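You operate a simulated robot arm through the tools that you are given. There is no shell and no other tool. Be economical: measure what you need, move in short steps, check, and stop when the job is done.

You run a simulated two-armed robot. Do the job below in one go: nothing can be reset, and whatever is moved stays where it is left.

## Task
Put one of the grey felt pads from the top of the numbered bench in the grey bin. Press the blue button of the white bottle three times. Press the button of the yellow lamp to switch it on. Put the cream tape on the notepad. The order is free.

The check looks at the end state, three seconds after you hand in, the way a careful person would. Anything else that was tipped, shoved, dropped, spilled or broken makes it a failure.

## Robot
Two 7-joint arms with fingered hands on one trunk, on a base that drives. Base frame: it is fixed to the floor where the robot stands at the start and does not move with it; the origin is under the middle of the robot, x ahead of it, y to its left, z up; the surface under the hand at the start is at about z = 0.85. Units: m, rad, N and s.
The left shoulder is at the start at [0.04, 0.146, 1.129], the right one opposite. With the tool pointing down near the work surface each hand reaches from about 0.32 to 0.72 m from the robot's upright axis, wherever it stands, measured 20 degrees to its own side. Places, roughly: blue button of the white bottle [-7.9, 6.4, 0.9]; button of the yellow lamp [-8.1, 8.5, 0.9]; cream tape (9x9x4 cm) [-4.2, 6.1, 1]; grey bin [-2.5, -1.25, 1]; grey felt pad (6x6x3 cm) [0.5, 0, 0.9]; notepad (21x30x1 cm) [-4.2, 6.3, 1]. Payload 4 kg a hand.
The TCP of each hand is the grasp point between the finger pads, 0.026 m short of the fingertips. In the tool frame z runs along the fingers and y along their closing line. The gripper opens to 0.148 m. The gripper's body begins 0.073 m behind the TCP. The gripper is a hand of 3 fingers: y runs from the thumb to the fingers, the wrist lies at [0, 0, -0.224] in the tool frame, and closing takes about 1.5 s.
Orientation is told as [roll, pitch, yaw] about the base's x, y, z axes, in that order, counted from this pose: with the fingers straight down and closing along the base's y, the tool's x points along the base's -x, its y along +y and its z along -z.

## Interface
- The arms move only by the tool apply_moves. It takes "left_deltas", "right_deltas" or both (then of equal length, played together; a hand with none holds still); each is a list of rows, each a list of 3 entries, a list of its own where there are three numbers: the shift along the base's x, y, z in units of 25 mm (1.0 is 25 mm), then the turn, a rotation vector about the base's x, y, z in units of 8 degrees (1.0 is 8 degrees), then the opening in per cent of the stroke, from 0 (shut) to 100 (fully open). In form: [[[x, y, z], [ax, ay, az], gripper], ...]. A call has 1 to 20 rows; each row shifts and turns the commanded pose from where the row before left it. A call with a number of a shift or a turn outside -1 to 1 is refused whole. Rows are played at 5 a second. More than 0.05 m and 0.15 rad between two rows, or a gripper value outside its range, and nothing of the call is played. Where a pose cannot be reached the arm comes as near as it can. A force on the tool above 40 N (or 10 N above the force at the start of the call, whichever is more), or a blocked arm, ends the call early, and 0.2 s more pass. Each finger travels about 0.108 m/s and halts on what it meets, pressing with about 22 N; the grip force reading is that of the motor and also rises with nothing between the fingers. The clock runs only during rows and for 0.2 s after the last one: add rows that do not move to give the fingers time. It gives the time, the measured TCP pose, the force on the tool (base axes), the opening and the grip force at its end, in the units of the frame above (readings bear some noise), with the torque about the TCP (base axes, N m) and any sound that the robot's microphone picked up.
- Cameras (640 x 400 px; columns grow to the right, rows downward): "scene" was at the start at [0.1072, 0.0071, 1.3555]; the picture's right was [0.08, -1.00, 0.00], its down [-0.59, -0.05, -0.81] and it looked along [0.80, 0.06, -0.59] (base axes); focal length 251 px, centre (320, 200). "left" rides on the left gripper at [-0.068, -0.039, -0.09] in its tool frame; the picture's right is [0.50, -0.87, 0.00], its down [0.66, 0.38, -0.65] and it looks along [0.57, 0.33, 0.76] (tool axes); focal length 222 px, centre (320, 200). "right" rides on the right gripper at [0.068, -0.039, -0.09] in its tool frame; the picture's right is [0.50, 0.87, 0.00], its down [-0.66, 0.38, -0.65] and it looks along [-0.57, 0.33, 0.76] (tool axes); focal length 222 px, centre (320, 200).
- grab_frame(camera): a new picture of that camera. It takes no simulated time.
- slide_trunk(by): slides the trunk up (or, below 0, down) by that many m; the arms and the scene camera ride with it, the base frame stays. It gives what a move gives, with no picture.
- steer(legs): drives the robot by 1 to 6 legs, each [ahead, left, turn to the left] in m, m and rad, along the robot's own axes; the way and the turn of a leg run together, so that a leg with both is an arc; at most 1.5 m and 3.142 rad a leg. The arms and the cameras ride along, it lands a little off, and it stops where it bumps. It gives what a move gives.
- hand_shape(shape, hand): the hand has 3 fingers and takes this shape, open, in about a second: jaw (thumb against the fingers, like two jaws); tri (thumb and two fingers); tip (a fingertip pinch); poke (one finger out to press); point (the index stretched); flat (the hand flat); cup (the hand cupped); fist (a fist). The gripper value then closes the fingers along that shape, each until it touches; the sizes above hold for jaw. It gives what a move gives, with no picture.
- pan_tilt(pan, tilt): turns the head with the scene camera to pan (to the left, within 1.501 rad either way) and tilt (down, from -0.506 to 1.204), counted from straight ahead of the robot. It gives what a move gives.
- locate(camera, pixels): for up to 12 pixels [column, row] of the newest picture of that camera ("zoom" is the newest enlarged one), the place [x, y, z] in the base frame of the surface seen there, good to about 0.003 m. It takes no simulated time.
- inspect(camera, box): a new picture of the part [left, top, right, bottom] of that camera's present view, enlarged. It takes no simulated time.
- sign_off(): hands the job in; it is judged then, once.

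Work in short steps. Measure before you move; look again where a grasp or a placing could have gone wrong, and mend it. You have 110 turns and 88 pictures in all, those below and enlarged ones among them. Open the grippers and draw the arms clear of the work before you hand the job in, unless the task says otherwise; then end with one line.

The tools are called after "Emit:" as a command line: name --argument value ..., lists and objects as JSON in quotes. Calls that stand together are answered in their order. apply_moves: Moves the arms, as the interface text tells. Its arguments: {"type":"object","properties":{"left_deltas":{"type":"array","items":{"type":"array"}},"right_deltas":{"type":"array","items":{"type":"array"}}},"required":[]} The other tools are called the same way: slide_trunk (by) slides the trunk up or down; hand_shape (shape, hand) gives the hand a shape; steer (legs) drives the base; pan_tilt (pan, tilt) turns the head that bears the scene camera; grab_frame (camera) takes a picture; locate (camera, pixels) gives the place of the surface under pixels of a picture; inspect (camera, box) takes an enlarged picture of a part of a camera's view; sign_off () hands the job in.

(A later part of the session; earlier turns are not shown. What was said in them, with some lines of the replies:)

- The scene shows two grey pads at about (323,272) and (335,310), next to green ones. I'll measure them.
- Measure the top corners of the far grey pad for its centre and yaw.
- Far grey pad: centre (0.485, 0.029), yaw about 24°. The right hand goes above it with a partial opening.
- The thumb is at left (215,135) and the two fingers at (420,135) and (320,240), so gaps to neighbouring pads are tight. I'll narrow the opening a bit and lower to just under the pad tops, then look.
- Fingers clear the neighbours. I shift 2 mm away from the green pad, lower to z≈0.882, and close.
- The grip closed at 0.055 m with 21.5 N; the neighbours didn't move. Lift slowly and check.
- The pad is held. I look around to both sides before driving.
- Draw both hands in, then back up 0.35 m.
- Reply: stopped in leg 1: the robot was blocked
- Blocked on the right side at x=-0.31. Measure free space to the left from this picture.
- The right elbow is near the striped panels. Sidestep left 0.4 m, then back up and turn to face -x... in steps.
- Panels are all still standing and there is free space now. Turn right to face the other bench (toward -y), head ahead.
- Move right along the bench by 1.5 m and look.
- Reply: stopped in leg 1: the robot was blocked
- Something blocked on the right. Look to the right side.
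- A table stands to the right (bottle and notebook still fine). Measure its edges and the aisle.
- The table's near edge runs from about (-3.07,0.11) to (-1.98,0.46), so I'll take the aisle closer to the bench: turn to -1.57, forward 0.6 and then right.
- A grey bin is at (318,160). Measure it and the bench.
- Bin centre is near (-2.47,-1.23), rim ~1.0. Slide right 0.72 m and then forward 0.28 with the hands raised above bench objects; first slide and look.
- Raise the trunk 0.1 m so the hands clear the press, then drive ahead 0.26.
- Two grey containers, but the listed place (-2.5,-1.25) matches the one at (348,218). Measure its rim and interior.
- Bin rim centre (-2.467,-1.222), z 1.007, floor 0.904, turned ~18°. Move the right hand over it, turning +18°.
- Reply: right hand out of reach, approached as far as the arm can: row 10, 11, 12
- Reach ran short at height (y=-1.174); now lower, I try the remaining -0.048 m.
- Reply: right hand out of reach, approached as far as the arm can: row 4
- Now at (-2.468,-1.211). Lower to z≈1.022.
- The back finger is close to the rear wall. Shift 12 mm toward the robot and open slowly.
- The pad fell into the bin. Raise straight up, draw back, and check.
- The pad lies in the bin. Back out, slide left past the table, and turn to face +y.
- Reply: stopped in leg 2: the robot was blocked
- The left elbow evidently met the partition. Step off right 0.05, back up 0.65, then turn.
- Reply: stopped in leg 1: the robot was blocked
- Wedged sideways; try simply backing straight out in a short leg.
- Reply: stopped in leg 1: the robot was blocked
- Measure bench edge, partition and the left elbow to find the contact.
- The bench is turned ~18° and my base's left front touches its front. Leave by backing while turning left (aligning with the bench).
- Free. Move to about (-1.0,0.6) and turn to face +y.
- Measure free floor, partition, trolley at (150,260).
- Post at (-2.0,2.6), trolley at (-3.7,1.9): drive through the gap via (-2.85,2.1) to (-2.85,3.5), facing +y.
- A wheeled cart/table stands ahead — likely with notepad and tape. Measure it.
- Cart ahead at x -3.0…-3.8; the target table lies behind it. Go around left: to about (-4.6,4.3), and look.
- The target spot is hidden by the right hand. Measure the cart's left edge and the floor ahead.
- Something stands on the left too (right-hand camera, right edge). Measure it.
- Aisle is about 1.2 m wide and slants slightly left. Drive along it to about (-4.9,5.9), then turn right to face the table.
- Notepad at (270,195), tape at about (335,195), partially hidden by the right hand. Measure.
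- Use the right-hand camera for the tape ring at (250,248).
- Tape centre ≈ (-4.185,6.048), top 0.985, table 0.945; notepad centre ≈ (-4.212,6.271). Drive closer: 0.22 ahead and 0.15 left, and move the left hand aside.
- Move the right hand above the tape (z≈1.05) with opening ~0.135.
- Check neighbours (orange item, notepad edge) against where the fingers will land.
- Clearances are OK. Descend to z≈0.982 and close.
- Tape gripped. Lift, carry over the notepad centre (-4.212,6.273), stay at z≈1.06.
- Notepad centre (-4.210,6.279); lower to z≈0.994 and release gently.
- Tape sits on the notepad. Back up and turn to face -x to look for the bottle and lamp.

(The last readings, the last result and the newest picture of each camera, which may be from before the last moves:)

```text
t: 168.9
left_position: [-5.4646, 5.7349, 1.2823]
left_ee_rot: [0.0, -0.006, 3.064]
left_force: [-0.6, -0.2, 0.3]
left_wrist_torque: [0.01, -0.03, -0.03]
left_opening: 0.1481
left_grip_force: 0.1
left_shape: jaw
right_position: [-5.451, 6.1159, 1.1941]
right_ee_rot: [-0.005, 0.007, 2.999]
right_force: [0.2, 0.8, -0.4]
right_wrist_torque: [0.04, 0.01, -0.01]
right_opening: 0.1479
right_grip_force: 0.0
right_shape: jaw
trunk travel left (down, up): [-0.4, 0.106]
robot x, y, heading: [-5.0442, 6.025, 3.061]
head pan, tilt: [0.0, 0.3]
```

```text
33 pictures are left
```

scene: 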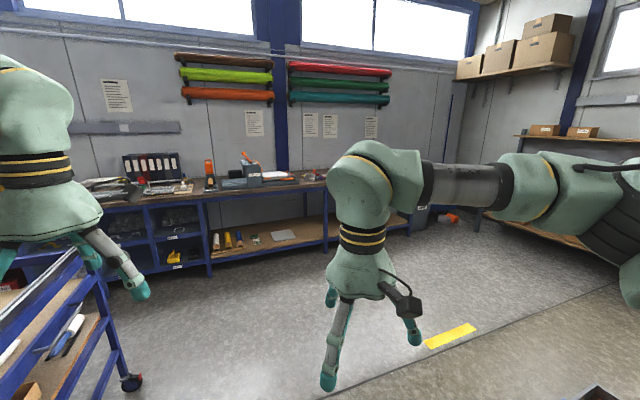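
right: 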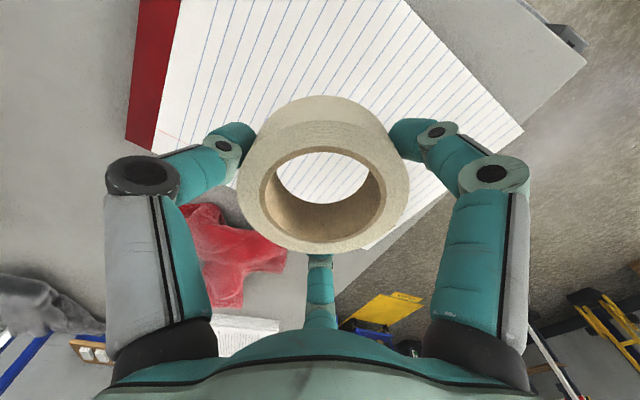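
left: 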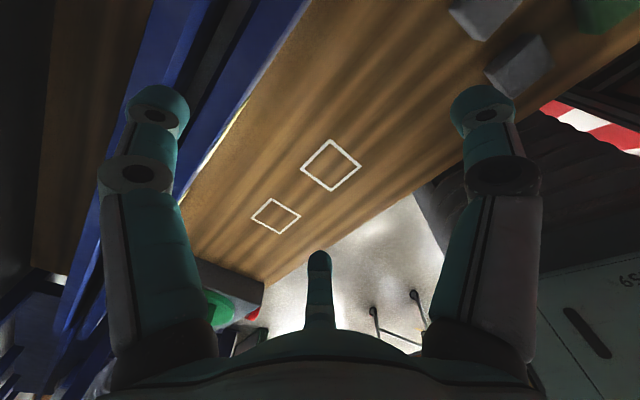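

Bench along the wall ahead. Drive to about (-6.55,6.45), drifting right away from the blue cart.

Emit:
steer --legs '[[0.0, -0.25, 0], [0.8, 0, 0], [0.7, 0, 0]]'

Emit:
pan_tilt --pan -0.15 --tilt 0.35

Emit:
grab_frame --camera "scene"

```text
t: 178.1
left_position: [-6.944, 6.0929, 1.282]
left_ee_rot: [0.0, -0.002, 3.089]
left_force: [0.0, -0.2, 0.6]
left_wrist_torque: [0.01, -0.04, 0.03]
left_opening: 0.1481
left_grip_force: 0.0
left_shape: jaw
right_position: [-6.9411, 6.4726, 1.195]
right_ee_rot: [-0.007, 0.002, 3.027]
right_force: [1.0, 0.3, 0.3]
right_wrist_torque: [0.04, 0.01, 0.0]
right_opening: 0.1477
right_grip_force: 0.1
right_shape: jaw
trunk travel left (down, up): [-0.4, 0.106]
robot x, y, heading: [-6.5328, 6.3929, 3.093]
head pan, tilt: [0.0, 0.3]
```

```text
t: 178.8
left_position: [-6.9446, 6.0936, 1.2827]
left_ee_rot: [0.002, -0.003, 3.089]
left_force: [0.7, 0.3, 0.5]
left_wrist_torque: [0.0, 0.01, -0.01]
left_opening: 0.1479
left_grip_force: 0.1
left_shape: jaw
right_position: [-6.9413, 6.4726, 1.1946]
right_ee_rot: [-0.007, 0.006, 3.026]
right_force: [0.1, 0.0, 0.2]
right_wrist_torque: [0.0, 0.0, -0.01]
right_opening: 0.1481
right_grip_force: 0.1
right_shape: jaw
trunk travel left (down, up): [-0.4, 0.106]
robot x, y, heading: [-6.5294, 6.3973, 3.086]
head pan, tilt: [-0.15, 0.351]
```

```text
32 pictures are left
```

scene: 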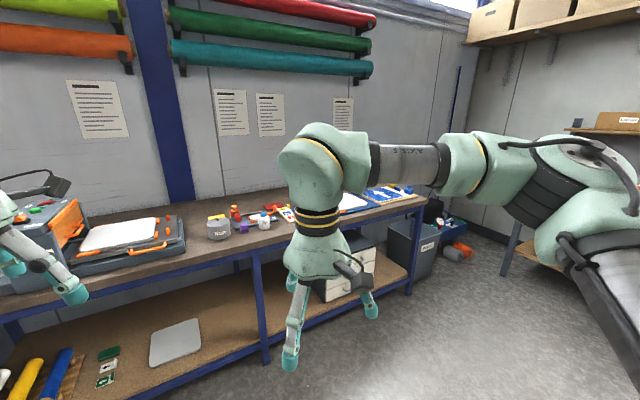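

Several small items near (210–290,220). Enlarge and measure.

Emit:
inspect --camera "scene" --box '[190, 180, 310, 255]'

Emit:
locate --camera "scene" --pixels '[[265, 220], [220, 225], [240, 225], [250, 240], [330, 230], [380, 195], [410, 200], [200, 255], [258, 330], [120, 290], [390, 230]]'

```text
5.33 times, centred on (250, 218) of scene
```

zoom: 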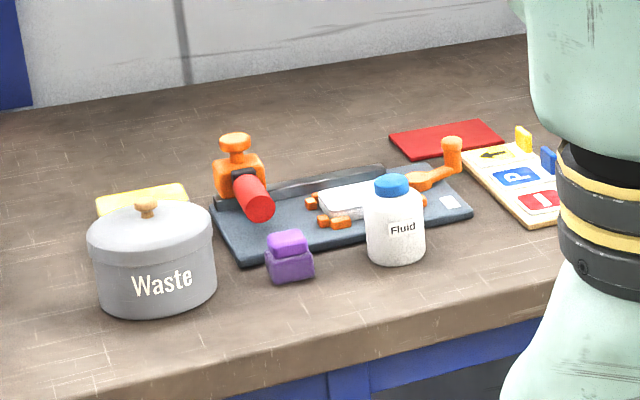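

```text
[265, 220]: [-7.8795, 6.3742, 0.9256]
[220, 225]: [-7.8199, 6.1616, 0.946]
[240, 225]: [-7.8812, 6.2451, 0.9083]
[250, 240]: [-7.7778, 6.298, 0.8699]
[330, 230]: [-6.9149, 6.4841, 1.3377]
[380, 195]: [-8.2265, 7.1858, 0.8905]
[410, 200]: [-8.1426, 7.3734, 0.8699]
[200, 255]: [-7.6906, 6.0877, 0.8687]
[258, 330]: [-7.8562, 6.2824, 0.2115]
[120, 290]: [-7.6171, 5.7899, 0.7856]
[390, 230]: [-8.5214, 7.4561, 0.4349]
```

The white "Fluid" bottle has the blue button on top at zoom (391,182). Measure it.

Emit:
locate --camera "zoom" --pixels '[[391, 180], [377, 184], [406, 183], [391, 175], [391, 192], [395, 210], [390, 262], [368, 230], [424, 225], [440, 145], [400, 275]]'

```text
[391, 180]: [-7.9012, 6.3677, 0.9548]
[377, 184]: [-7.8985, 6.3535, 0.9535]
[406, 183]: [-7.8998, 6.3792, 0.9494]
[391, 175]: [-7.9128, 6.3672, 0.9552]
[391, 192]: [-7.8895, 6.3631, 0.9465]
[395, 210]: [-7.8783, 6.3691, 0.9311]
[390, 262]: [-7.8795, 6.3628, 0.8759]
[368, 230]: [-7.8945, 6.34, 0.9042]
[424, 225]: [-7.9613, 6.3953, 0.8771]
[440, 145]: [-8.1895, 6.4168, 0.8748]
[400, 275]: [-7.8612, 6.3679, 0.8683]
```

Blue button: centre (-7.903,6.367), top z 0.955. Drive up to the bench so it's in front of the right hand.

Emit:
steer --legs '[[0.6, 0.064, 0], [0.25, 0, 0], [0, 0, 0.37]]'

Emit:
hand_shape --hand "right" --shape "poke"

Emit:
pan_tilt --pan -0.2 --tilt 0.65

Emit:
grab_frame --camera "scene"

Emit:
grab_frame --camera "right"

```text
t: 184.8
left_position: [-7.6686, 5.9483, 1.2836]
left_ee_rot: [-0.001, -0.006, -2.826]
left_force: [0.2, -0.2, 0.0]
left_wrist_torque: [0.02, 0.01, 0.0]
left_opening: 0.1477
left_grip_force: 0.0
left_shape: jaw
right_position: [-7.8009, 6.3044, 1.1936]
right_ee_rot: [-0.006, 0.003, -2.889]
right_force: [-0.7, 0.0, -0.8]
right_wrist_torque: [0.01, -0.01, -0.02]
right_opening: 0.1478
right_grip_force: 0.0
right_shape: jaw
trunk travel left (down, up): [-0.4, 0.106]
robot x, y, heading: [-7.3886, 6.3794, -2.827]
head pan, tilt: [-0.15, 0.351]
```

```text
t: 185.8
left_position: [-7.6686, 5.9477, 1.283]
left_ee_rot: [0.0, -0.003, -2.825]
left_force: [0.0, -0.2, 0.9]
left_wrist_torque: [-0.01, 0.0, 0.01]
left_opening: 0.1481
left_grip_force: 0.0
left_shape: jaw
right_position: [-7.8031, 6.3035, 1.1943]
right_ee_rot: [-0.006, 0.005, -2.889]
right_force: [0.5, -0.1, 0.2]
right_wrist_torque: [0.0, -0.01, 0.0]
right_opening: 0.0001
right_grip_force: 0.0
right_shape: poke
trunk travel left (down, up): [-0.4, 0.106]
robot x, y, heading: [-7.3895, 6.3781, -2.824]
head pan, tilt: [-0.15, 0.351]
```

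```text
t: 186.6
left_position: [-7.6698, 5.9481, 1.2832]
left_ee_rot: [0.001, -0.003, -2.827]
left_force: [-0.4, -0.8, -1.0]
left_wrist_torque: [0.0, 0.0, 0.03]
left_opening: 0.1478
left_grip_force: 0.0
left_shape: jaw
right_position: [-7.8024, 6.3049, 1.1939]
right_ee_rot: [-0.007, 0.005, -2.89]
right_force: [-0.5, -0.5, 0.9]
right_wrist_torque: [-0.03, -0.01, 0.04]
right_opening: 0.0002
right_grip_force: 0.0
right_shape: poke
trunk travel left (down, up): [-0.4, 0.106]
robot x, y, heading: [-7.3928, 6.3787, -2.824]
head pan, tilt: [-0.201, 0.649]
```

```text
30 pictures are left
```

scene: 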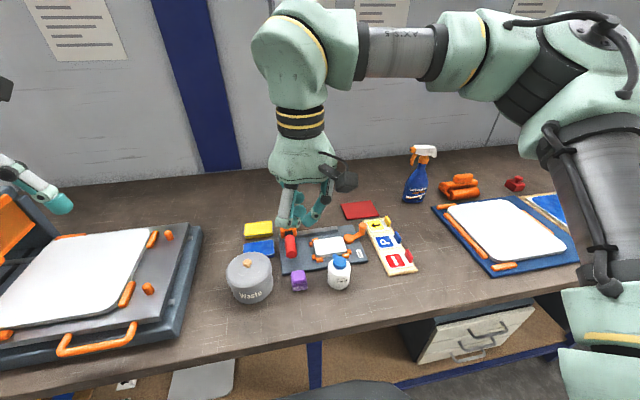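

```text
29 pictures are left
```

right: 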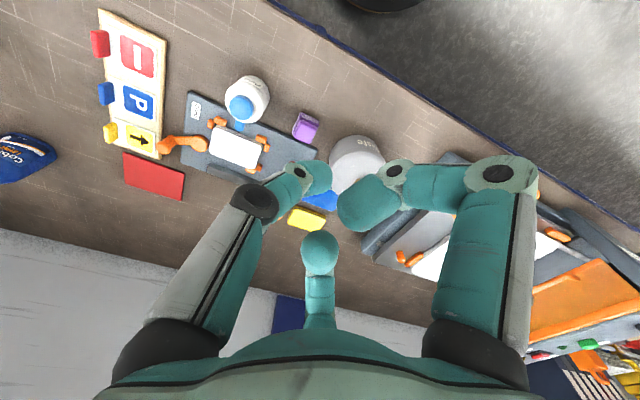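

Determine which finger pokes: measure the fingertips with the right camera.

Emit:
locate --camera "right" --pixels '[[318, 178], [360, 205], [320, 245], [240, 106], [245, 100], [305, 170], [320, 265]]'

Emit:
inspect --camera "scene" --box '[240, 120, 400, 220]'

```text
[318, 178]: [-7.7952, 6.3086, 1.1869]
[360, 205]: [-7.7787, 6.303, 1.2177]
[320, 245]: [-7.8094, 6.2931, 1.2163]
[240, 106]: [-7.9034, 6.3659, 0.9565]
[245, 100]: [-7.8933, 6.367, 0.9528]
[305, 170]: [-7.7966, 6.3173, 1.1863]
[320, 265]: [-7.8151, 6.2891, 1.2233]
```

```text
4.00 times, centred on (320, 170) of scene
```

zoom: 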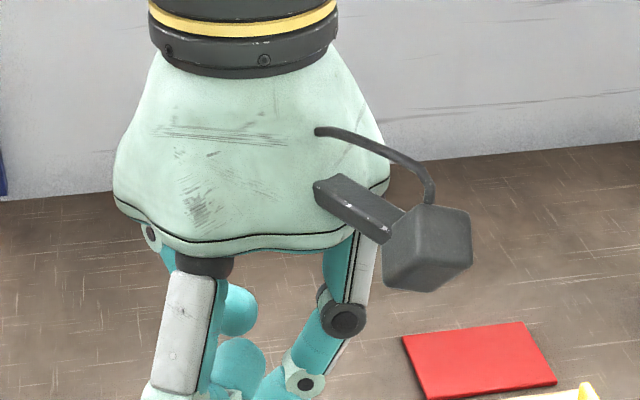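

The thumb tip is the lowest (≈1.18 vs 1.217 for others). Look at its tip in the scene view.

Emit:
inspect --camera "scene" --box '[260, 170, 360, 240]'

Emit:
inspect --camera "right" --box '[220, 130, 440, 280]'

```text
5.71 times, centred on (310, 205) of scene
```

zoom: 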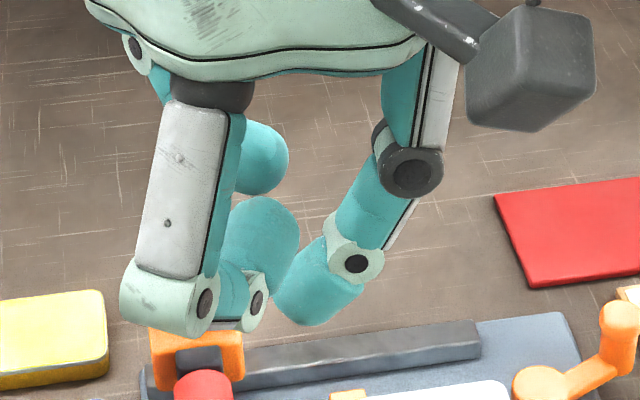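

```text
2.67 times, centred on (330, 205) of right
```

zoom: 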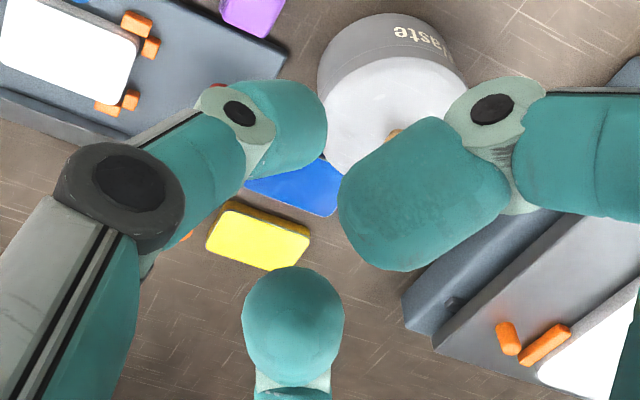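

Emit:
locate --camera "zoom" --pixels '[[300, 120], [320, 130], [265, 155], [495, 95], [510, 150], [420, 130], [370, 200], [290, 280]]'

Emit:
hand_shape --hand "right" --shape "point"

Emit:
grab_frame --camera "right"

Emit:
inspect --camera "scene" --box '[240, 150, 400, 250]'

```text
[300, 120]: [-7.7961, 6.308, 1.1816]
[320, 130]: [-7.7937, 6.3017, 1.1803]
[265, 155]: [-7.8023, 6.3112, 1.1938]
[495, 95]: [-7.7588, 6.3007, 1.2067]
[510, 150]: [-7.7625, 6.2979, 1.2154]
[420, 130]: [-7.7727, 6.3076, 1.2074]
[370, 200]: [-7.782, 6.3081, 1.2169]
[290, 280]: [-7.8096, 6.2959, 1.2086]
```

```text
t: 187.4
left_position: [-7.6692, 5.9469, 1.2826]
left_ee_rot: [0.0, -0.004, -2.825]
left_force: [0.0, 0.9, 0.3]
left_wrist_torque: [-0.01, 0.01, 0.03]
left_opening: 0.148
left_grip_force: 0.1
left_shape: jaw
right_position: [-7.803, 6.3043, 1.1948]
right_ee_rot: [-0.008, 0.005, -2.89]
right_force: [-0.9, -0.5, -0.5]
right_wrist_torque: [-0.01, 0.0, -0.01]
right_opening: 0.142
right_grip_force: 0.1
right_shape: point
trunk travel left (down, up): [-0.4, 0.106]
robot x, y, heading: [-7.39, 6.3807, -2.831]
head pan, tilt: [-0.201, 0.649]
```

```text
25 pictures are left
```

right: 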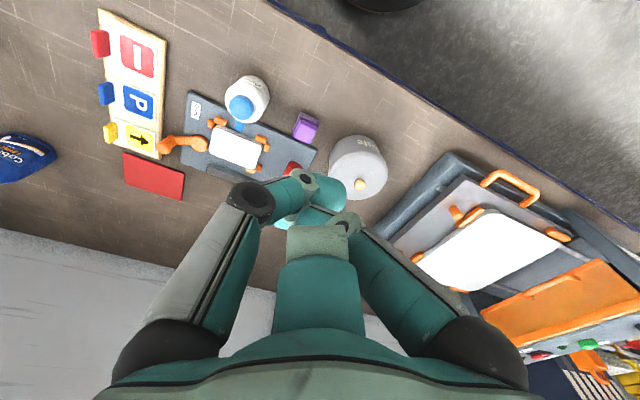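

```text
4.00 times, centred on (320, 200) of scene
```

zoom: 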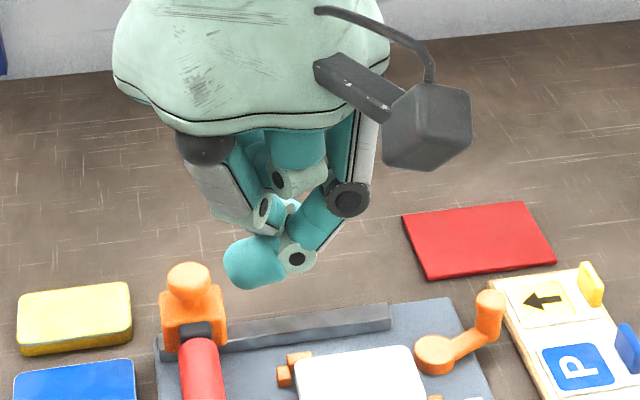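

"Poke" is the better one: its tip lies on the tool axis. Reshape and move above the button (TCP z≈1.015).

Emit:
hand_shape --hand "right" --shape "poke"

Emit:
apply_moves --right_deltas '[[[-0.5, 0.31, -0.7], [0, 0, 0], 0], [[-0.5, 0.31, -0.7], [0, 0, 0], 0], [[-0.5, 0.31, -0.7], [0, 0, 0], 0], [[-0.5, 0.31, -0.7], [0, 0, 0], 0], [[-0.5, 0.31, -0.8], [0, 0, 0], 0], [[-0.5, 0.31, -0.8], [0, 0, 0], 0], [[-0.5, 0.31, -0.8], [0, 0, 0], 0], [[-0.5, 0.31, -0.8], [0, 0, 0], 0], [[0, 0, -1], [0, 0, 0], 0], [[0, 0, 0], [0, 0, 0], 0]]'

Emit:
grab_frame --camera "right"

Emit:
inspect --camera "scene" --box '[270, 210, 410, 298]'

```text
t: 188.3
left_position: [-7.6686, 5.9471, 1.2834]
left_ee_rot: [0.0, -0.002, -2.824]
left_force: [-0.1, -0.5, 0.1]
left_wrist_torque: [0.04, 0.0, 0.01]
left_opening: 0.1479
left_grip_force: 0.0
left_shape: jaw
right_position: [-7.8018, 6.3042, 1.194]
right_ee_rot: [-0.008, 0.007, -2.89]
right_force: [-0.7, 0.1, -0.5]
right_wrist_torque: [-0.01, 0.0, 0.0]
right_opening: 0.0
right_grip_force: 0.0
right_shape: poke
trunk travel left (down, up): [-0.4, 0.106]
robot x, y, heading: [-7.3912, 6.38, -2.825]
head pan, tilt: [-0.201, 0.649]
```

```text
t: 190.6
left_position: [-7.6684, 5.9477, 1.2828]
left_ee_rot: [0.0, -0.003, -2.825]
left_force: [0.2, 0.1, 0.3]
left_wrist_torque: [0.0, 0.0, -0.01]
left_opening: 0.1479
left_grip_force: 0.1
left_shape: jaw
right_position: [-7.9032, 6.3697, 1.0194]
right_ee_rot: [-0.006, 0.004, -2.89]
right_force: [0.3, -0.5, -0.1]
right_wrist_torque: [0.0, -0.01, 0.02]
right_opening: 0.0002
right_grip_force: 0.1
right_shape: poke
trunk travel left (down, up): [-0.4, 0.106]
robot x, y, heading: [-7.3905, 6.3753, -2.826]
head pan, tilt: [-0.201, 0.649]
```

```text
23 pictures are left
```

right: 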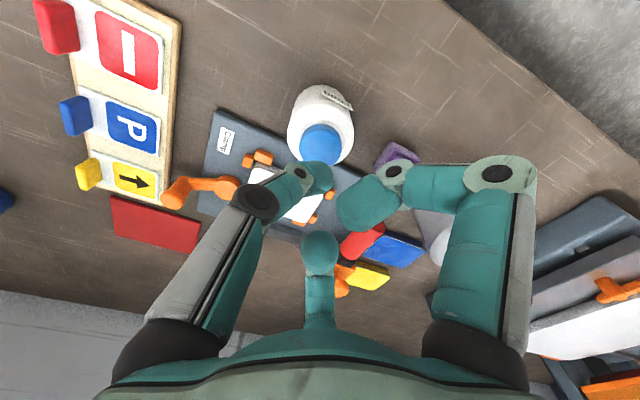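

```text
4.55 times, centred on (340, 254) of scene
```

zoom: 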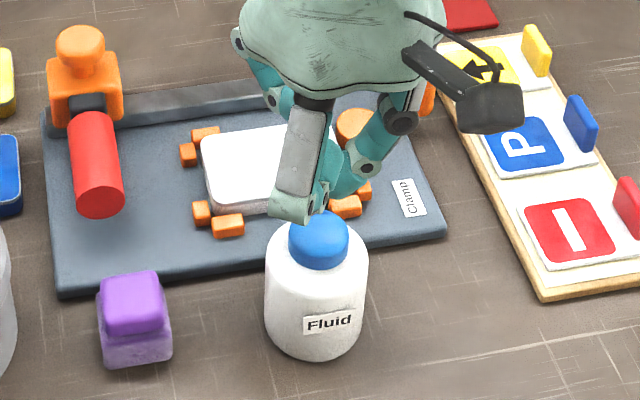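

The tip is on axis above the button. Descend to just about contact and then a few mm, watching the force.

Emit:
apply_moves --right_deltas '[[[0, -0.12, -0.5], [0, 0, 0], 0], [[0, 0, -0.5], [0, 0, 0], 0], [[0, 0, -0.3], [0, 0, 0], 0], [[0, 0, -0.15], [0, 0, 0], 0], [[0, 0, -0.1], [0, 0, 0], 0], [[0, 0, 0], [0, 0, 0], 0]]'

Emit:
inspect --camera "scene" --box '[300, 225, 380, 300]'

```text
t: 191.9
left_position: [-7.6684, 5.947, 1.2831]
left_ee_rot: [0.0, -0.003, -2.826]
left_force: [-0.3, -0.3, -0.6]
left_wrist_torque: [-0.03, 0.0, 0.04]
left_opening: 0.1479
left_grip_force: 0.0
left_shape: jaw
right_position: [-7.9016, 6.3639, 0.9806]
right_ee_rot: [-0.008, 0.005, -2.891]
right_force: [0.5, -0.4, 0.4]
right_wrist_torque: [0.0, 0.01, 0.01]
right_opening: 0.0
right_grip_force: 0.1
right_shape: poke
trunk travel left (down, up): [-0.4, 0.106]
robot x, y, heading: [-7.3918, 6.3822, -2.827]
head pan, tilt: [-0.201, 0.649]
```

```text
5.33 times, centred on (340, 262) of scene
```

zoom: 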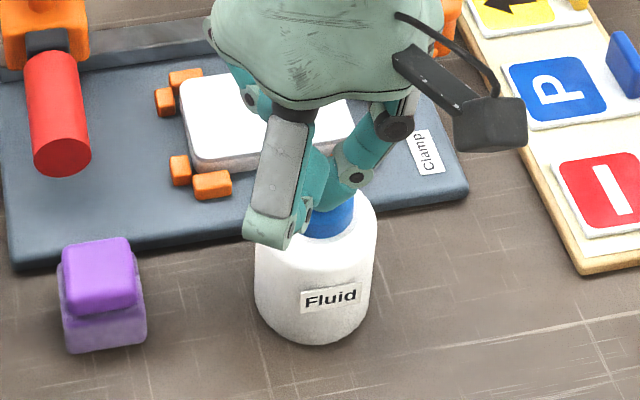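

Nearly at contact, no force yet. Continue in 2.5 mm rows.

Emit:
apply_moves --right_deltas '[[[0, 0.06, -0.1], [0, 0, 0], 0], [[0, 0, -0.1], [0, 0, 0], 0], [[0, 0, 0], [0, 0, 0], 0]]'

```text
t: 192.8
left_position: [-7.6681, 5.9482, 1.2834]
left_ee_rot: [0.0, -0.004, -2.825]
left_force: [-0.1, -0.4, 0.6]
left_wrist_torque: [-0.04, -0.01, 0.0]
left_opening: 0.1478
left_grip_force: 0.1
left_shape: jaw
right_position: [-7.9007, 6.3654, 0.9769]
right_ee_rot: [-0.008, 0.007, -2.89]
right_force: [0.6, -1.1, 2.5]
right_wrist_torque: [-0.05, 0.0, 0.03]
right_opening: 0.0
right_grip_force: 0.1
right_shape: poke
trunk travel left (down, up): [-0.4, 0.106]
robot x, y, heading: [-7.3903, 6.3809, -2.825]
head pan, tilt: [-0.201, 0.649]
heard: click
```

A click at 2.5 N: first press. Release by rising 12 mm and listen.

Emit:
apply_moves --right_deltas '[[[0, 0, 0.2], [0, 0, 0], 0], [[0, 0, 0.3], [0, 0, 0], 0], [[0, 0, 0], [0, 0, 0], 0]]'

```text
t: 193.6
left_position: [-7.6694, 5.9474, 1.2835]
left_ee_rot: [0.001, -0.004, -2.825]
left_force: [-0.8, -0.4, 0.6]
left_wrist_torque: [0.0, 0.01, 0.02]
left_opening: 0.1477
left_grip_force: 0.1
left_shape: jaw
right_position: [-7.9024, 6.3648, 0.9877]
right_ee_rot: [-0.007, 0.005, -2.89]
right_force: [-0.7, 1.0, -0.6]
right_wrist_torque: [0.0, -0.02, -0.02]
right_opening: 0.0
right_grip_force: 0.0
right_shape: poke
trunk travel left (down, up): [-0.4, 0.106]
robot x, y, heading: [-7.3922, 6.3814, -2.823]
head pan, tilt: [-0.201, 0.649]
```

No click on release, so the click marks a press. Second press, same depth.

Emit:
apply_moves --right_deltas '[[[0, 0, -0.3], [0, 0, 0], 0], [[0, 0, -0.2], [0, 0, 0], 0], [[0, 0, 0], [0, 0, 0], 0]]'

```text
t: 194.3
left_position: [-7.6687, 5.9483, 1.2825]
left_ee_rot: [0.001, -0.005, -2.825]
left_force: [-0.5, 0.0, 0.1]
left_wrist_torque: [0.03, -0.04, -0.02]
left_opening: 0.1478
left_grip_force: 0.1
left_shape: jaw
right_position: [-7.9032, 6.364, 0.9758]
right_ee_rot: [-0.009, 0.0, -2.891]
right_force: [-1.1, 0.0, 6.7]
right_wrist_torque: [-0.01, 0.05, 0.01]
right_opening: 0.0001
right_grip_force: 0.0
right_shape: poke
trunk travel left (down, up): [-0.4, 0.106]
robot x, y, heading: [-7.3922, 6.3817, -2.827]
head pan, tilt: [-0.201, 0.649]
heard: click
```

Second click. Release again.

Emit:
apply_moves --right_deltas '[[[0, 0, 0.2], [0, 0, 0], 0], [[0, 0, 0.3], [0, 0, 0], 0], [[0, 0, 0], [0, 0, 0], 0]]'

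```text
t: 195.2
left_position: [-7.6688, 5.9479, 1.2827]
left_ee_rot: [0.0, -0.004, -2.826]
left_force: [-0.6, -0.1, 0.0]
left_wrist_torque: [-0.02, 0.0, 0.01]
left_opening: 0.1477
left_grip_force: 0.0
left_shape: jaw
right_position: [-7.9026, 6.3661, 0.9861]
right_ee_rot: [-0.006, 0.006, -2.89]
right_force: [-0.7, 0.5, 0.3]
right_wrist_torque: [-0.01, 0.02, 0.02]
right_opening: 0.0
right_grip_force: 0.0
right_shape: poke
trunk travel left (down, up): [-0.4, 0.106]
robot x, y, heading: [-7.3899, 6.3797, -2.823]
head pan, tilt: [-0.201, 0.649]
```

Third press.

Emit:
apply_moves --right_deltas '[[[0, 0, -0.3], [0, 0, 0], 0], [[0, 0, -0.2], [0, 0, 0], 0], [[0, 0, 0], [0, 0, 0], 0]]'

```text
t: 195.9
left_position: [-7.6674, 5.948, 1.2831]
left_ee_rot: [-0.002, -0.006, -2.826]
left_force: [-0.7, 0.3, 0.2]
left_wrist_torque: [0.02, -0.02, 0.02]
left_opening: 0.1479
left_grip_force: 0.0
left_shape: jaw
right_position: [-7.902, 6.3668, 0.975]
right_ee_rot: [-0.008, 0.001, -2.891]
right_force: [1.0, 0.7, 8.3]
right_wrist_torque: [-0.01, -0.02, 0.01]
right_opening: 0.0
right_grip_force: 0.2
right_shape: poke
trunk travel left (down, up): [-0.4, 0.106]
robot x, y, heading: [-7.3928, 6.3773, -2.829]
head pan, tilt: [-0.201, 0.649]
heard: click
```

Third click. Rise well clear, draw the hand back and check the bottle.

Emit:
apply_moves --right_deltas '[[[0, 0, 0.3], [0, 0, 0], 0], [[0, 0, 0.8], [0, 0, 0], 0], [[0, 0, 1], [0, 0, 0], 0], [[0, 0, 1], [0, 0, 0], 0], [[0, 0, 1], [0, 0, 0], 0], [[0, 0, 1], [0, 0, 0], 0], [[0, 0, 1], [0, 0, 0], 0], [[0.5, -0.2, 1], [0, 0, 0], 0], [[0.7, -0.3, 0.8], [0, 0, 0], 0], [[0.7, -0.3, 0.5], [0, 0, 0], 0], [[0.7, -0.3, 0], [0, 0, 0], 0], [[0.7, -0.3, 0], [0, 0, 0], 0]]'

Emit:
grab_frame --camera "scene"

```text
t: 198.6
left_position: [-7.6685, 5.9475, 1.2824]
left_ee_rot: [-0.003, -0.004, -2.828]
left_force: [0.4, -0.3, -0.3]
left_wrist_torque: [0.02, 0.0, -0.02]
left_opening: 0.1478
left_grip_force: 0.1
left_shape: jaw
right_position: [-7.8187, 6.3306, 1.1875]
right_ee_rot: [-0.008, 0.005, -2.89]
right_force: [-0.6, -0.2, 0.2]
right_wrist_torque: [0.0, -0.01, -0.01]
right_opening: 0.0
right_grip_force: 0.1
right_shape: poke
trunk travel left (down, up): [-0.4, 0.106]
robot x, y, heading: [-7.3898, 6.3781, -2.825]
head pan, tilt: [-0.201, 0.649]
```

```text
20 pictures are left
```

scene: 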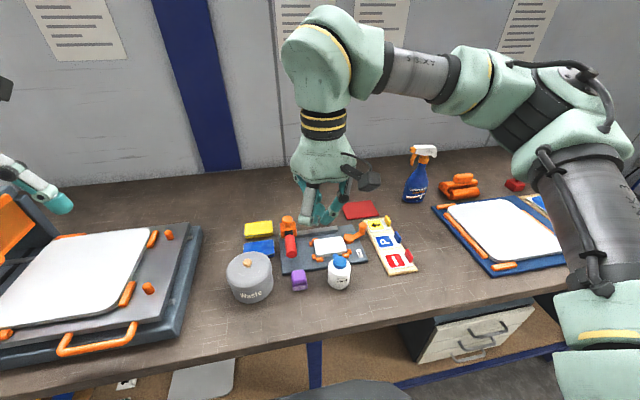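

Bottle is fine. Back up from the bench, turn right, and look toward the lamp at (-8.1,8.5).

Emit:
steer --legs '[[-0.7, 0, 0], [0, 0, -1.2]]'

Emit:
pan_tilt --pan 0.0 --tilt 0.3

Emit:
grab_frame --camera "scene"

```text
t: 205.2
left_position: [-7.236, 6.6697, 1.282]
left_ee_rot: [0.0, -0.004, 2.311]
left_force: [0.3, -0.8, 0.2]
left_wrist_torque: [0.02, -0.02, 0.0]
left_opening: 0.1481
left_grip_force: 0.0
left_shape: jaw
right_position: [-6.9482, 6.9643, 1.1862]
right_ee_rot: [-0.008, 0.006, 2.246]
right_force: [0.1, 0.1, -0.5]
right_wrist_torque: [-0.01, -0.01, 0.02]
right_opening: 0.0
right_grip_force: 0.1
right_shape: poke
trunk travel left (down, up): [-0.4, 0.106]
robot x, y, heading: [-6.7277, 6.5936, 2.312]
head pan, tilt: [-0.201, 0.649]
```

```text
t: 206.1
left_position: [-7.2353, 6.6703, 1.2814]
left_ee_rot: [0.0, -0.003, 2.311]
left_force: [-0.5, 0.3, 0.1]
left_wrist_torque: [0.01, 0.01, 0.02]
left_opening: 0.148
left_grip_force: 0.0
left_shape: jaw
right_position: [-6.9475, 6.964, 1.1869]
right_ee_rot: [-0.007, 0.007, 2.247]
right_force: [0.4, 0.7, 0.5]
right_wrist_torque: [-0.02, -0.02, -0.04]
right_opening: 0.0
right_grip_force: 0.1
right_shape: poke
trunk travel left (down, up): [-0.4, 0.106]
robot x, y, heading: [-6.7281, 6.5991, 2.312]
head pan, tilt: [0.0, 0.3]
```

```text
19 pictures are left
```

scene: 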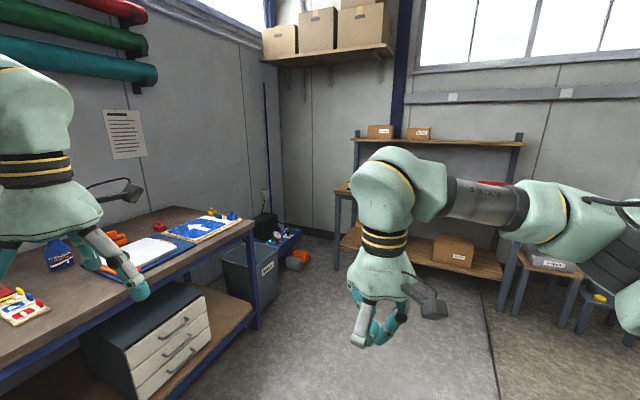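

Drive 0.7 m ahead and look again.

Emit:
steer --legs '[[0.65, -0.25, 0]]'

Emit:
pan_tilt --pan 0.05 --tilt 0.35

Emit:
grab_frame --camera "scene"

```text
t: 210.0
left_position: [-7.5042, 7.3219, 1.2835]
left_ee_rot: [-0.002, -0.002, 2.318]
left_force: [0.1, -1.1, -0.9]
left_wrist_torque: [-0.02, 0.02, 0.0]
left_opening: 0.148
left_grip_force: 0.0
left_shape: jaw
right_position: [-7.2181, 7.6178, 1.1877]
right_ee_rot: [-0.006, 0.005, 2.255]
right_force: [-1.2, -0.1, 0.6]
right_wrist_torque: [-0.02, -0.01, -0.04]
right_opening: 0.0
right_grip_force: 0.0
right_shape: poke
trunk travel left (down, up): [-0.4, 0.106]
robot x, y, heading: [-6.9981, 7.2543, 2.313]
head pan, tilt: [0.0, 0.3]
```

```text
t: 210.6
left_position: [-7.5039, 7.3218, 1.2835]
left_ee_rot: [-0.002, -0.004, 2.318]
left_force: [0.3, -0.3, 0.4]
left_wrist_torque: [0.02, -0.03, -0.02]
left_opening: 0.1483
left_grip_force: 0.0
left_shape: jaw
right_position: [-7.2174, 7.617, 1.1872]
right_ee_rot: [-0.004, 0.005, 2.255]
right_force: [0.2, 0.3, -0.2]
right_wrist_torque: [-0.02, -0.01, 0.02]
right_opening: 0.0
right_grip_force: 0.1
right_shape: poke
trunk travel left (down, up): [-0.4, 0.106]
robot x, y, heading: [-6.9936, 7.2488, 2.319]
head pan, tilt: [0.051, 0.351]
```

```text
18 pictures are left
```

scene: 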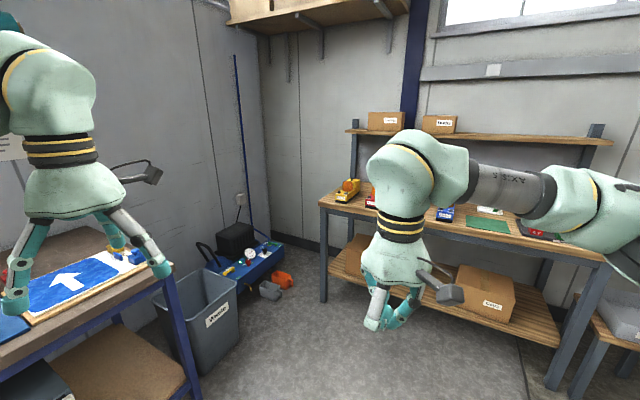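

A yellow item at (348,190) on the far bench. Enlarge and measure.

Emit:
inspect --camera "scene" --box '[310, 165, 400, 225]'

Emit:
locate --camera "scene" --pixels '[[348, 190], [320, 203], [602, 260], [285, 300], [325, 300], [557, 385], [450, 230], [365, 140], [500, 140], [240, 320]]'

```text
6.67 times, centred on (355, 195) of scene
```

zoom: 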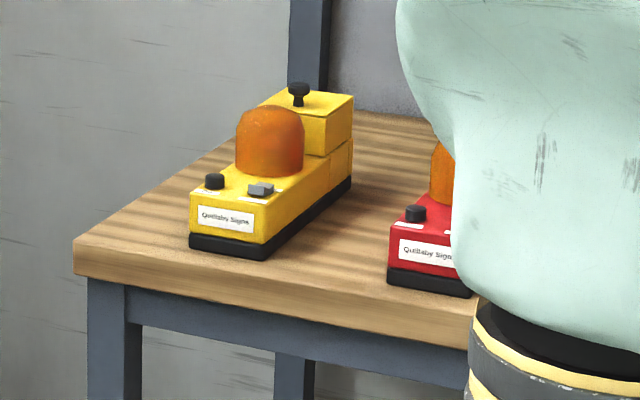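

```text
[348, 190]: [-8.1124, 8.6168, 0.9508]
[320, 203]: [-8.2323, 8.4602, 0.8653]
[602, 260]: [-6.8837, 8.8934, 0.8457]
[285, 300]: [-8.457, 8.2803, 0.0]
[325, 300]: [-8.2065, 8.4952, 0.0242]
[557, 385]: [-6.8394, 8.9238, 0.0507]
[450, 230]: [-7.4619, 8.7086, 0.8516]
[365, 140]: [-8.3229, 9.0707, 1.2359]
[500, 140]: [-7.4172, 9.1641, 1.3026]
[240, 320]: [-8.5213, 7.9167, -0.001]
```

The yellow lamp has a black round button at zoom (214,181). Approach with the left hand: drive up, aligned to that bench.

Emit:
steer --legs '[[0.8, 0, 0], [0, 0, -0.436], [0.28, 0.2, 0]]'

Emit:
hand_shape --hand "left" --shape "poke"

Emit:
pan_tilt --pan 0.3 --tilt 0.6

Emit:
grab_frame --camera "scene"

```text
t: 218.1
left_position: [-8.2306, 8.3536, 1.2836]
left_ee_rot: [-0.001, -0.005, 1.858]
left_force: [0.7, -0.7, 0.3]
left_wrist_torque: [0.03, 0.0, 0.0]
left_opening: 0.1479
left_grip_force: 0.0
left_shape: jaw
right_position: [-7.8435, 8.4916, 1.1857]
right_ee_rot: [-0.007, 0.003, 1.794]
right_force: [-1.6, -0.5, 0.2]
right_wrist_torque: [0.01, -0.03, 0.01]
right_opening: 0.0
right_grip_force: 0.1
right_shape: poke
trunk travel left (down, up): [-0.4, 0.106]
robot x, y, heading: [-7.8075, 8.0653, 1.854]
head pan, tilt: [0.051, 0.351]
```

```text
t: 219.0
left_position: [-8.2312, 8.3551, 1.2829]
left_ee_rot: [-0.003, -0.004, 1.858]
left_force: [0.3, -0.1, 0.9]
left_wrist_torque: [0.06, -0.01, -0.04]
left_opening: 0.0
left_grip_force: 0.0
left_shape: poke
right_position: [-7.8448, 8.4936, 1.1866]
right_ee_rot: [-0.007, 0.006, 1.795]
right_force: [-0.1, 0.6, 0.2]
right_wrist_torque: [0.03, 0.0, 0.0]
right_opening: 0.0
right_grip_force: 0.1
right_shape: poke
trunk travel left (down, up): [-0.4, 0.106]
robot x, y, heading: [-7.8074, 8.064, 1.857]
head pan, tilt: [0.051, 0.351]
```

```text
t: 219.7
left_position: [-8.2323, 8.353, 1.2838]
left_ee_rot: [0.0, -0.003, 1.857]
left_force: [-0.7, -1.0, 0.5]
left_wrist_torque: [0.0, 0.03, 0.03]
left_opening: 0.0
left_grip_force: 0.1
left_shape: poke
right_position: [-7.8439, 8.4928, 1.1875]
right_ee_rot: [-0.006, 0.003, 1.793]
right_force: [0.3, 0.0, 0.7]
right_wrist_torque: [0.01, 0.01, 0.0]
right_opening: 0.0
right_grip_force: 0.0
right_shape: poke
trunk travel left (down, up): [-0.4, 0.106]
robot x, y, heading: [-7.8082, 8.0634, 1.857]
head pan, tilt: [0.3, 0.6]
```

```text
16 pictures are left
```

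scene: 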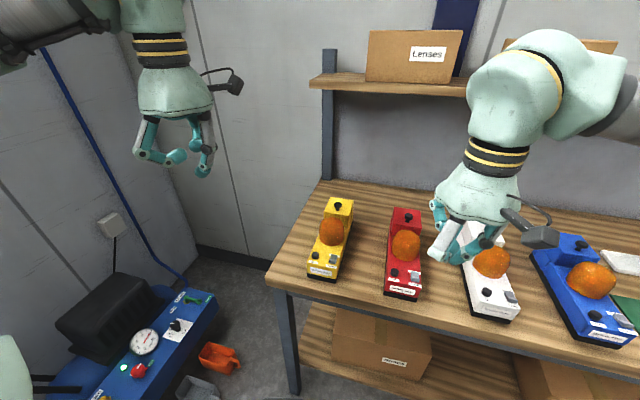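

Emit:
inspect --camera "scene" --box '[290, 190, 370, 290]'

```text
4.00 times, centred on (330, 240) of scene
```

zoom: 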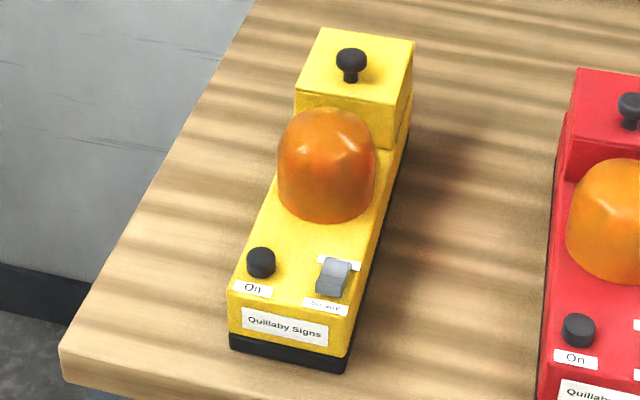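

The black button (261,262) is labelled "On"; the grey one is a rocker. Measure.

Emit:
locate --camera "zoom" --pixels '[[261, 255], [253, 252], [270, 252], [261, 248], [261, 272], [285, 255], [335, 265], [320, 130], [252, 288], [350, 55]]'

```text
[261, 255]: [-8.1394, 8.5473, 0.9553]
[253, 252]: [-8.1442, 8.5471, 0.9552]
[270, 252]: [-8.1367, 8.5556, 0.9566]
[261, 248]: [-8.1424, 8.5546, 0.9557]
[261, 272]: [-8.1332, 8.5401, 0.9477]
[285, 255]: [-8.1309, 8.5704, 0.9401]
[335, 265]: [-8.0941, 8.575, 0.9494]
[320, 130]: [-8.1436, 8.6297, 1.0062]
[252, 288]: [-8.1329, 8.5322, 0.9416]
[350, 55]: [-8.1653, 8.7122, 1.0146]
```

"On" button: centre (-8.140,8.550), top 0.956; the lamp dome is ~8 cm beyond it. Move the left poke finger above, turning slightly so the dome falls in the gap between fingers.

Emit:
apply_moves --left_deltas '[[[0.409, 0.876, 0], [0, 0, 0.133], 0], [[0.409, 0.876, 0], [0, 0, 0.133], 0], [[0.409, 0.876, 0], [0, 0, 0.133], 0], [[0.409, 0.876, 0], [0, 0, 0.133], 0], [[0.409, 0.876, 0], [0, 0, 0.133], 0], [[0.409, 0.876, 0], [0, 0, 0.133], 0], [[0.409, 0.876, 0], [0, 0, 0.133], 0], [[0.409, 0.876, 0], [0, 0, 0.133], 0], [[0.409, 0.876, 0], [0, 0, 0.133], 0], [[0, 0, -1], [0, 0, 0], 0], [[0, 0, -1], [0, 0, 0], 0], [[0, 0, -1], [0, 0, 0], 0], [[0, 0, -1], [0, 0, 0], 0], [[0, 0, -1], [0, 0, 0], 0], [[0, 0, -1], [0, 0, 0], 0], [[0, 0, -1], [0, 0, 0], 0], [[0, 0, -1], [0, 0, 0], 0], [[0, 0, 0], [0, 0, 0], 0]]'

Emit:
grab_frame --camera "left"

Emit:
inspect --camera "scene" --box '[260, 150, 420, 290]'

```text
t: 223.5
left_position: [-8.14, 8.5496, 1.0842]
left_ee_rot: [-0.001, -0.003, 2.023]
left_force: [0.2, -0.2, 0.0]
left_wrist_torque: [0.01, 0.02, 0.01]
left_opening: 0.0
left_grip_force: 0.1
left_shape: poke
right_position: [-7.8439, 8.4921, 1.1868]
right_ee_rot: [-0.007, 0.003, 1.794]
right_force: [0.6, 0.7, 0.1]
right_wrist_torque: [0.05, -0.02, -0.02]
right_opening: 0.0
right_grip_force: 0.0
right_shape: poke
trunk travel left (down, up): [-0.4, 0.106]
robot x, y, heading: [-7.8107, 8.0641, 1.86]
head pan, tilt: [0.3, 0.6]
```

```text
14 pictures are left
```

left: 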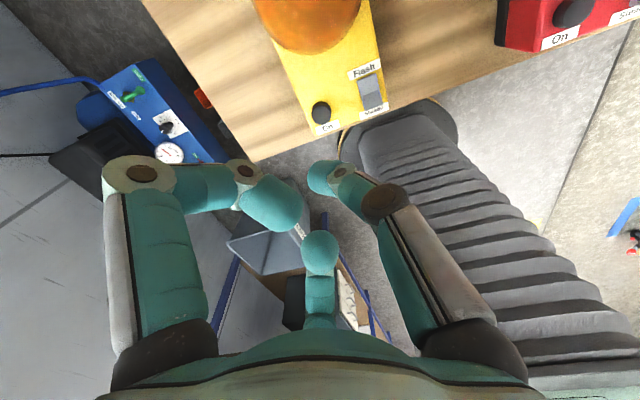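

```text
2.86 times, centred on (340, 220) of scene
```

zoom: 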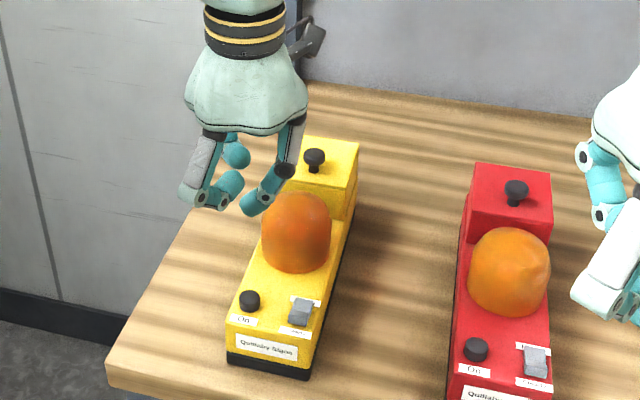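

Verify button location from the left camera.

Emit:
inspect --camera "left" --box '[280, 70, 400, 145]'

```text
5.33 times, centred on (340, 108) of left
```

zoom: 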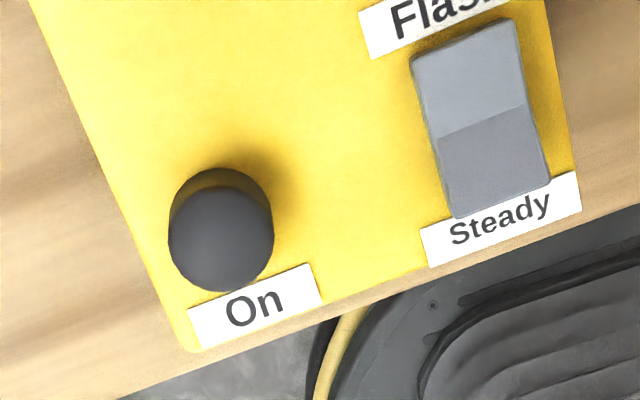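

Emit:
locate --camera "zoom" --pixels '[[221, 238], [178, 238], [266, 238], [221, 195], [221, 280]]'

```text
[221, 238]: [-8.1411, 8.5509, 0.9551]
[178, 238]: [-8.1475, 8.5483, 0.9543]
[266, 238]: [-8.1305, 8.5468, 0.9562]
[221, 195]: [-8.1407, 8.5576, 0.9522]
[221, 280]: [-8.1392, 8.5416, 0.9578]
```

Aligned within 1 mm. Descend to z≈0.986 and check clearance to the dome.

Emit:
apply_moves --left_deltas '[[[0, 0, -0.8], [0, 0, 0], 0], [[0, 0, -0.8], [0, 0, 0], 0], [[0, 0, -0.8], [0, 0, 0], 0], [[0, 0, -0.8], [0, 0, 0], 0], [[0, 0, -0.7], [0, 0, 0], 0], [[0, 0, 0], [0, 0, 0], 0]]'

Emit:
inspect --camera "scene" --box '[270, 170, 390, 290]'

```text
t: 224.9
left_position: [-8.141, 8.5511, 0.9849]
left_ee_rot: [0.001, -0.005, 2.023]
left_force: [-0.4, 0.3, 0.9]
left_wrist_torque: [0.0, -0.04, -0.02]
left_opening: 0.0001
left_grip_force: 0.0
left_shape: poke
right_position: [-7.8438, 8.4921, 1.1863]
right_ee_rot: [-0.005, 0.003, 1.795]
right_force: [-0.1, 0.6, 0.6]
right_wrist_torque: [0.03, 0.02, 0.0]
right_opening: 0.0001
right_grip_force: 0.0
right_shape: poke
trunk travel left (down, up): [-0.4, 0.106]
robot x, y, heading: [-7.8072, 8.0657, 1.86]
head pan, tilt: [0.3, 0.6]
```

```text
3.33 times, centred on (330, 230) of scene
```

zoom: 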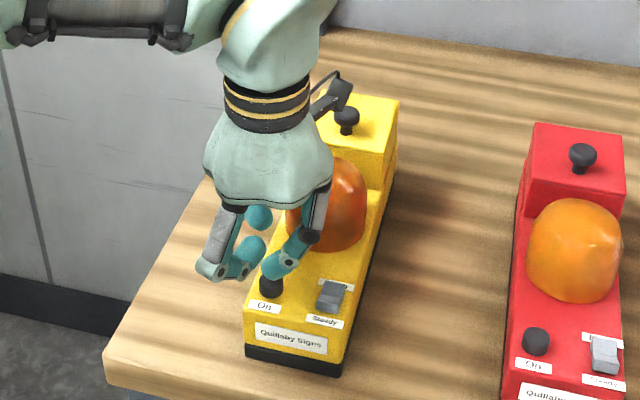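

Clear of the dome. Press: 2.5 mm rows.

Emit:
apply_moves --left_deltas '[[[0, 0, -0.1], [0, 0, 0], 0], [[0, 0, -0.1], [0, 0, 0], 0], [[0, 0, -0.1], [0, 0, 0], 0], [[0, 0, 0], [0, 0, 0], 0]]'

```text
t: 225.9
left_position: [-8.1407, 8.5509, 0.9782]
left_ee_rot: [-0.002, -0.004, 2.026]
left_force: [-0.1, 0.1, 3.1]
left_wrist_torque: [0.01, 0.0, -0.01]
left_opening: 0.0
left_grip_force: 0.0
left_shape: poke
right_position: [-7.8445, 8.4931, 1.1865]
right_ee_rot: [-0.007, 0.003, 1.793]
right_force: [-0.2, 0.6, -0.1]
right_wrist_torque: [-0.05, -0.02, 0.0]
right_opening: 0.0
right_grip_force: 0.1
right_shape: poke
trunk travel left (down, up): [-0.4, 0.106]
robot x, y, heading: [-7.8104, 8.0673, 1.855]
head pan, tilt: [0.3, 0.6]
heard: click
```

Click heard. Rise straight up and check the lamp is lit.

Emit:
apply_moves --left_deltas '[[[0, 0, 0.4], [0, 0, 0], 0], [[0, 0, 0.8], [0, 0, 0], 0], [[0, 0, 1], [0, 0, 0], 0], [[0, 0, 1], [0, 0, 0], 0], [[0, 0, 1], [0, 0, 0], 0], [[0, 0, 1], [0, 0, 0], 0], [[0, 0, 1], [0, 0, 0], 0], [[-0.4, -0.8, 1], [0, 0, 0], 0], [[-0.4, -0.8, 1], [0, 0, 0], 0], [[-0.4, -0.8, 1], [0, 0, 0], 0], [[-0.4, -0.8, 0], [0, 0, 0], 0], [[-0.4, -0.8, 0], [0, 0, 0], 0]]'

Emit:
inspect --camera "scene" --box '[270, 170, 450, 310]'

```text
t: 228.5
left_position: [-8.1919, 8.4519, 1.2068]
left_ee_rot: [-0.002, -0.006, 2.024]
left_force: [0.2, -0.1, 0.6]
left_wrist_torque: [0.02, 0.01, 0.02]
left_opening: 0.0
left_grip_force: 0.1
left_shape: poke
right_position: [-7.8453, 8.4919, 1.187]
right_ee_rot: [-0.005, 0.003, 1.795]
right_force: [0.5, 0.0, -0.5]
right_wrist_torque: [0.01, 0.0, 0.02]
right_opening: 0.0
right_grip_force: 0.0
right_shape: poke
trunk travel left (down, up): [-0.4, 0.106]
robot x, y, heading: [-7.8084, 8.0634, 1.856]
head pan, tilt: [0.3, 0.6]
```

```text
2.86 times, centred on (360, 240) of scene
```

zoom: 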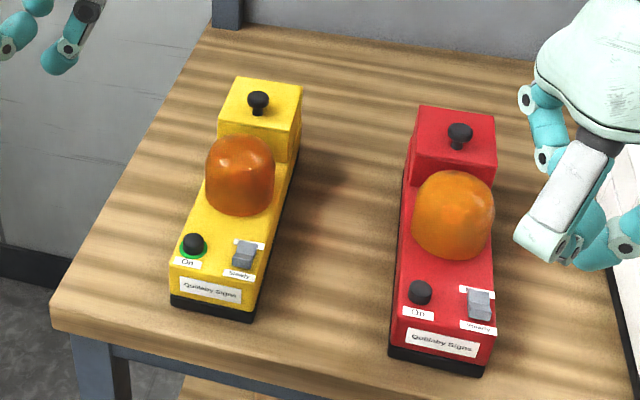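

A green ring now glows round the "On" button: lamp is on. Back off, open the hands, and have a final look.

Emit:
steer --legs '[[-0.35, 0, 0]]'

Emit:
hand_shape --hand "left" --shape "jaw"

Emit:
hand_shape --hand "right" --shape "jaw"

Emit:
grab_frame --camera "scene"

```text
t: 230.8
left_position: [-8.0946, 8.1256, 1.2059]
left_ee_rot: [0.001, -0.001, 2.029]
left_force: [-0.9, 0.7, -0.2]
left_wrist_torque: [-0.03, -0.02, -0.03]
left_opening: 0.0001
left_grip_force: 0.2
left_shape: poke
right_position: [-7.7487, 8.1659, 1.1865]
right_ee_rot: [-0.008, 0.007, 1.798]
right_force: [0.3, -0.2, 0.5]
right_wrist_torque: [0.03, -0.01, -0.02]
right_opening: 0.0
right_grip_force: 0.0
right_shape: poke
trunk travel left (down, up): [-0.4, 0.106]
robot x, y, heading: [-7.7086, 7.7364, 1.857]
head pan, tilt: [0.3, 0.6]
```

```text
t: 231.7
left_position: [-8.0954, 8.1224, 1.2071]
left_ee_rot: [0.0, -0.004, 2.028]
left_force: [-0.8, -0.1, -0.2]
left_wrist_torque: [-0.02, -0.01, -0.01]
left_opening: 0.1481
left_grip_force: 0.1
left_shape: jaw
right_position: [-7.7482, 8.1638, 1.1864]
right_ee_rot: [-0.005, 0.002, 1.798]
right_force: [0.3, -0.1, 0.4]
right_wrist_torque: [-0.03, -0.02, 0.02]
right_opening: 0.0
right_grip_force: 0.2
right_shape: poke
trunk travel left (down, up): [-0.4, 0.106]
robot x, y, heading: [-7.7107, 7.7388, 1.862]
head pan, tilt: [0.3, 0.6]
```

```text
t: 232.6
left_position: [-8.0945, 8.124, 1.2061]
left_ee_rot: [0.0, -0.004, 2.027]
left_force: [0.3, 0.3, 0.0]
left_wrist_torque: [0.0, -0.01, 0.02]
left_opening: 0.1479
left_grip_force: 0.1
left_shape: jaw
right_position: [-7.7496, 8.1651, 1.1866]
right_ee_rot: [-0.007, 0.006, 1.796]
right_force: [-0.3, -0.3, -0.4]
right_wrist_torque: [-0.05, 0.0, 0.0]
right_opening: 0.1478
right_grip_force: 0.1
right_shape: jaw
trunk travel left (down, up): [-0.4, 0.106]
robot x, y, heading: [-7.7096, 7.7359, 1.856]
head pan, tilt: [0.3, 0.6]
```

```text
9 pictures are left
```

scene: 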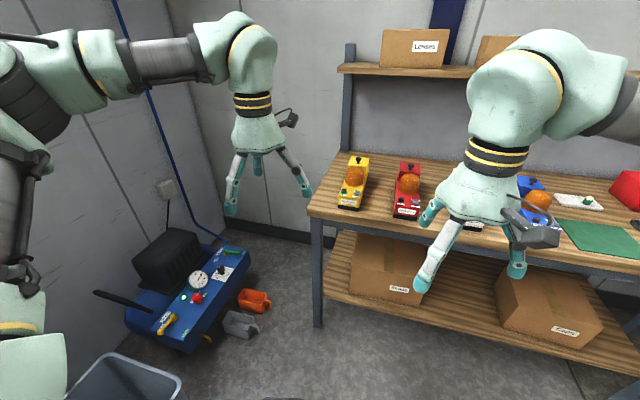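

Everything stands, the hands are open and clear; handing in.

Emit:
sign_off

```text
The job is handed in.
```

All four jobs are done: a felt pad is in the grey bin, the bottle's blue button was pressed three times (three clicks heard), the yellow lamp is on (green ring lit round its button), and the tape is on the notepad. While driving, the robot was blocked three times, near the striped panels, at the table with the notebook and bottle, and at the bin's bench; nothing looked moved in the pictures afterwards, though I didn't re-measure.
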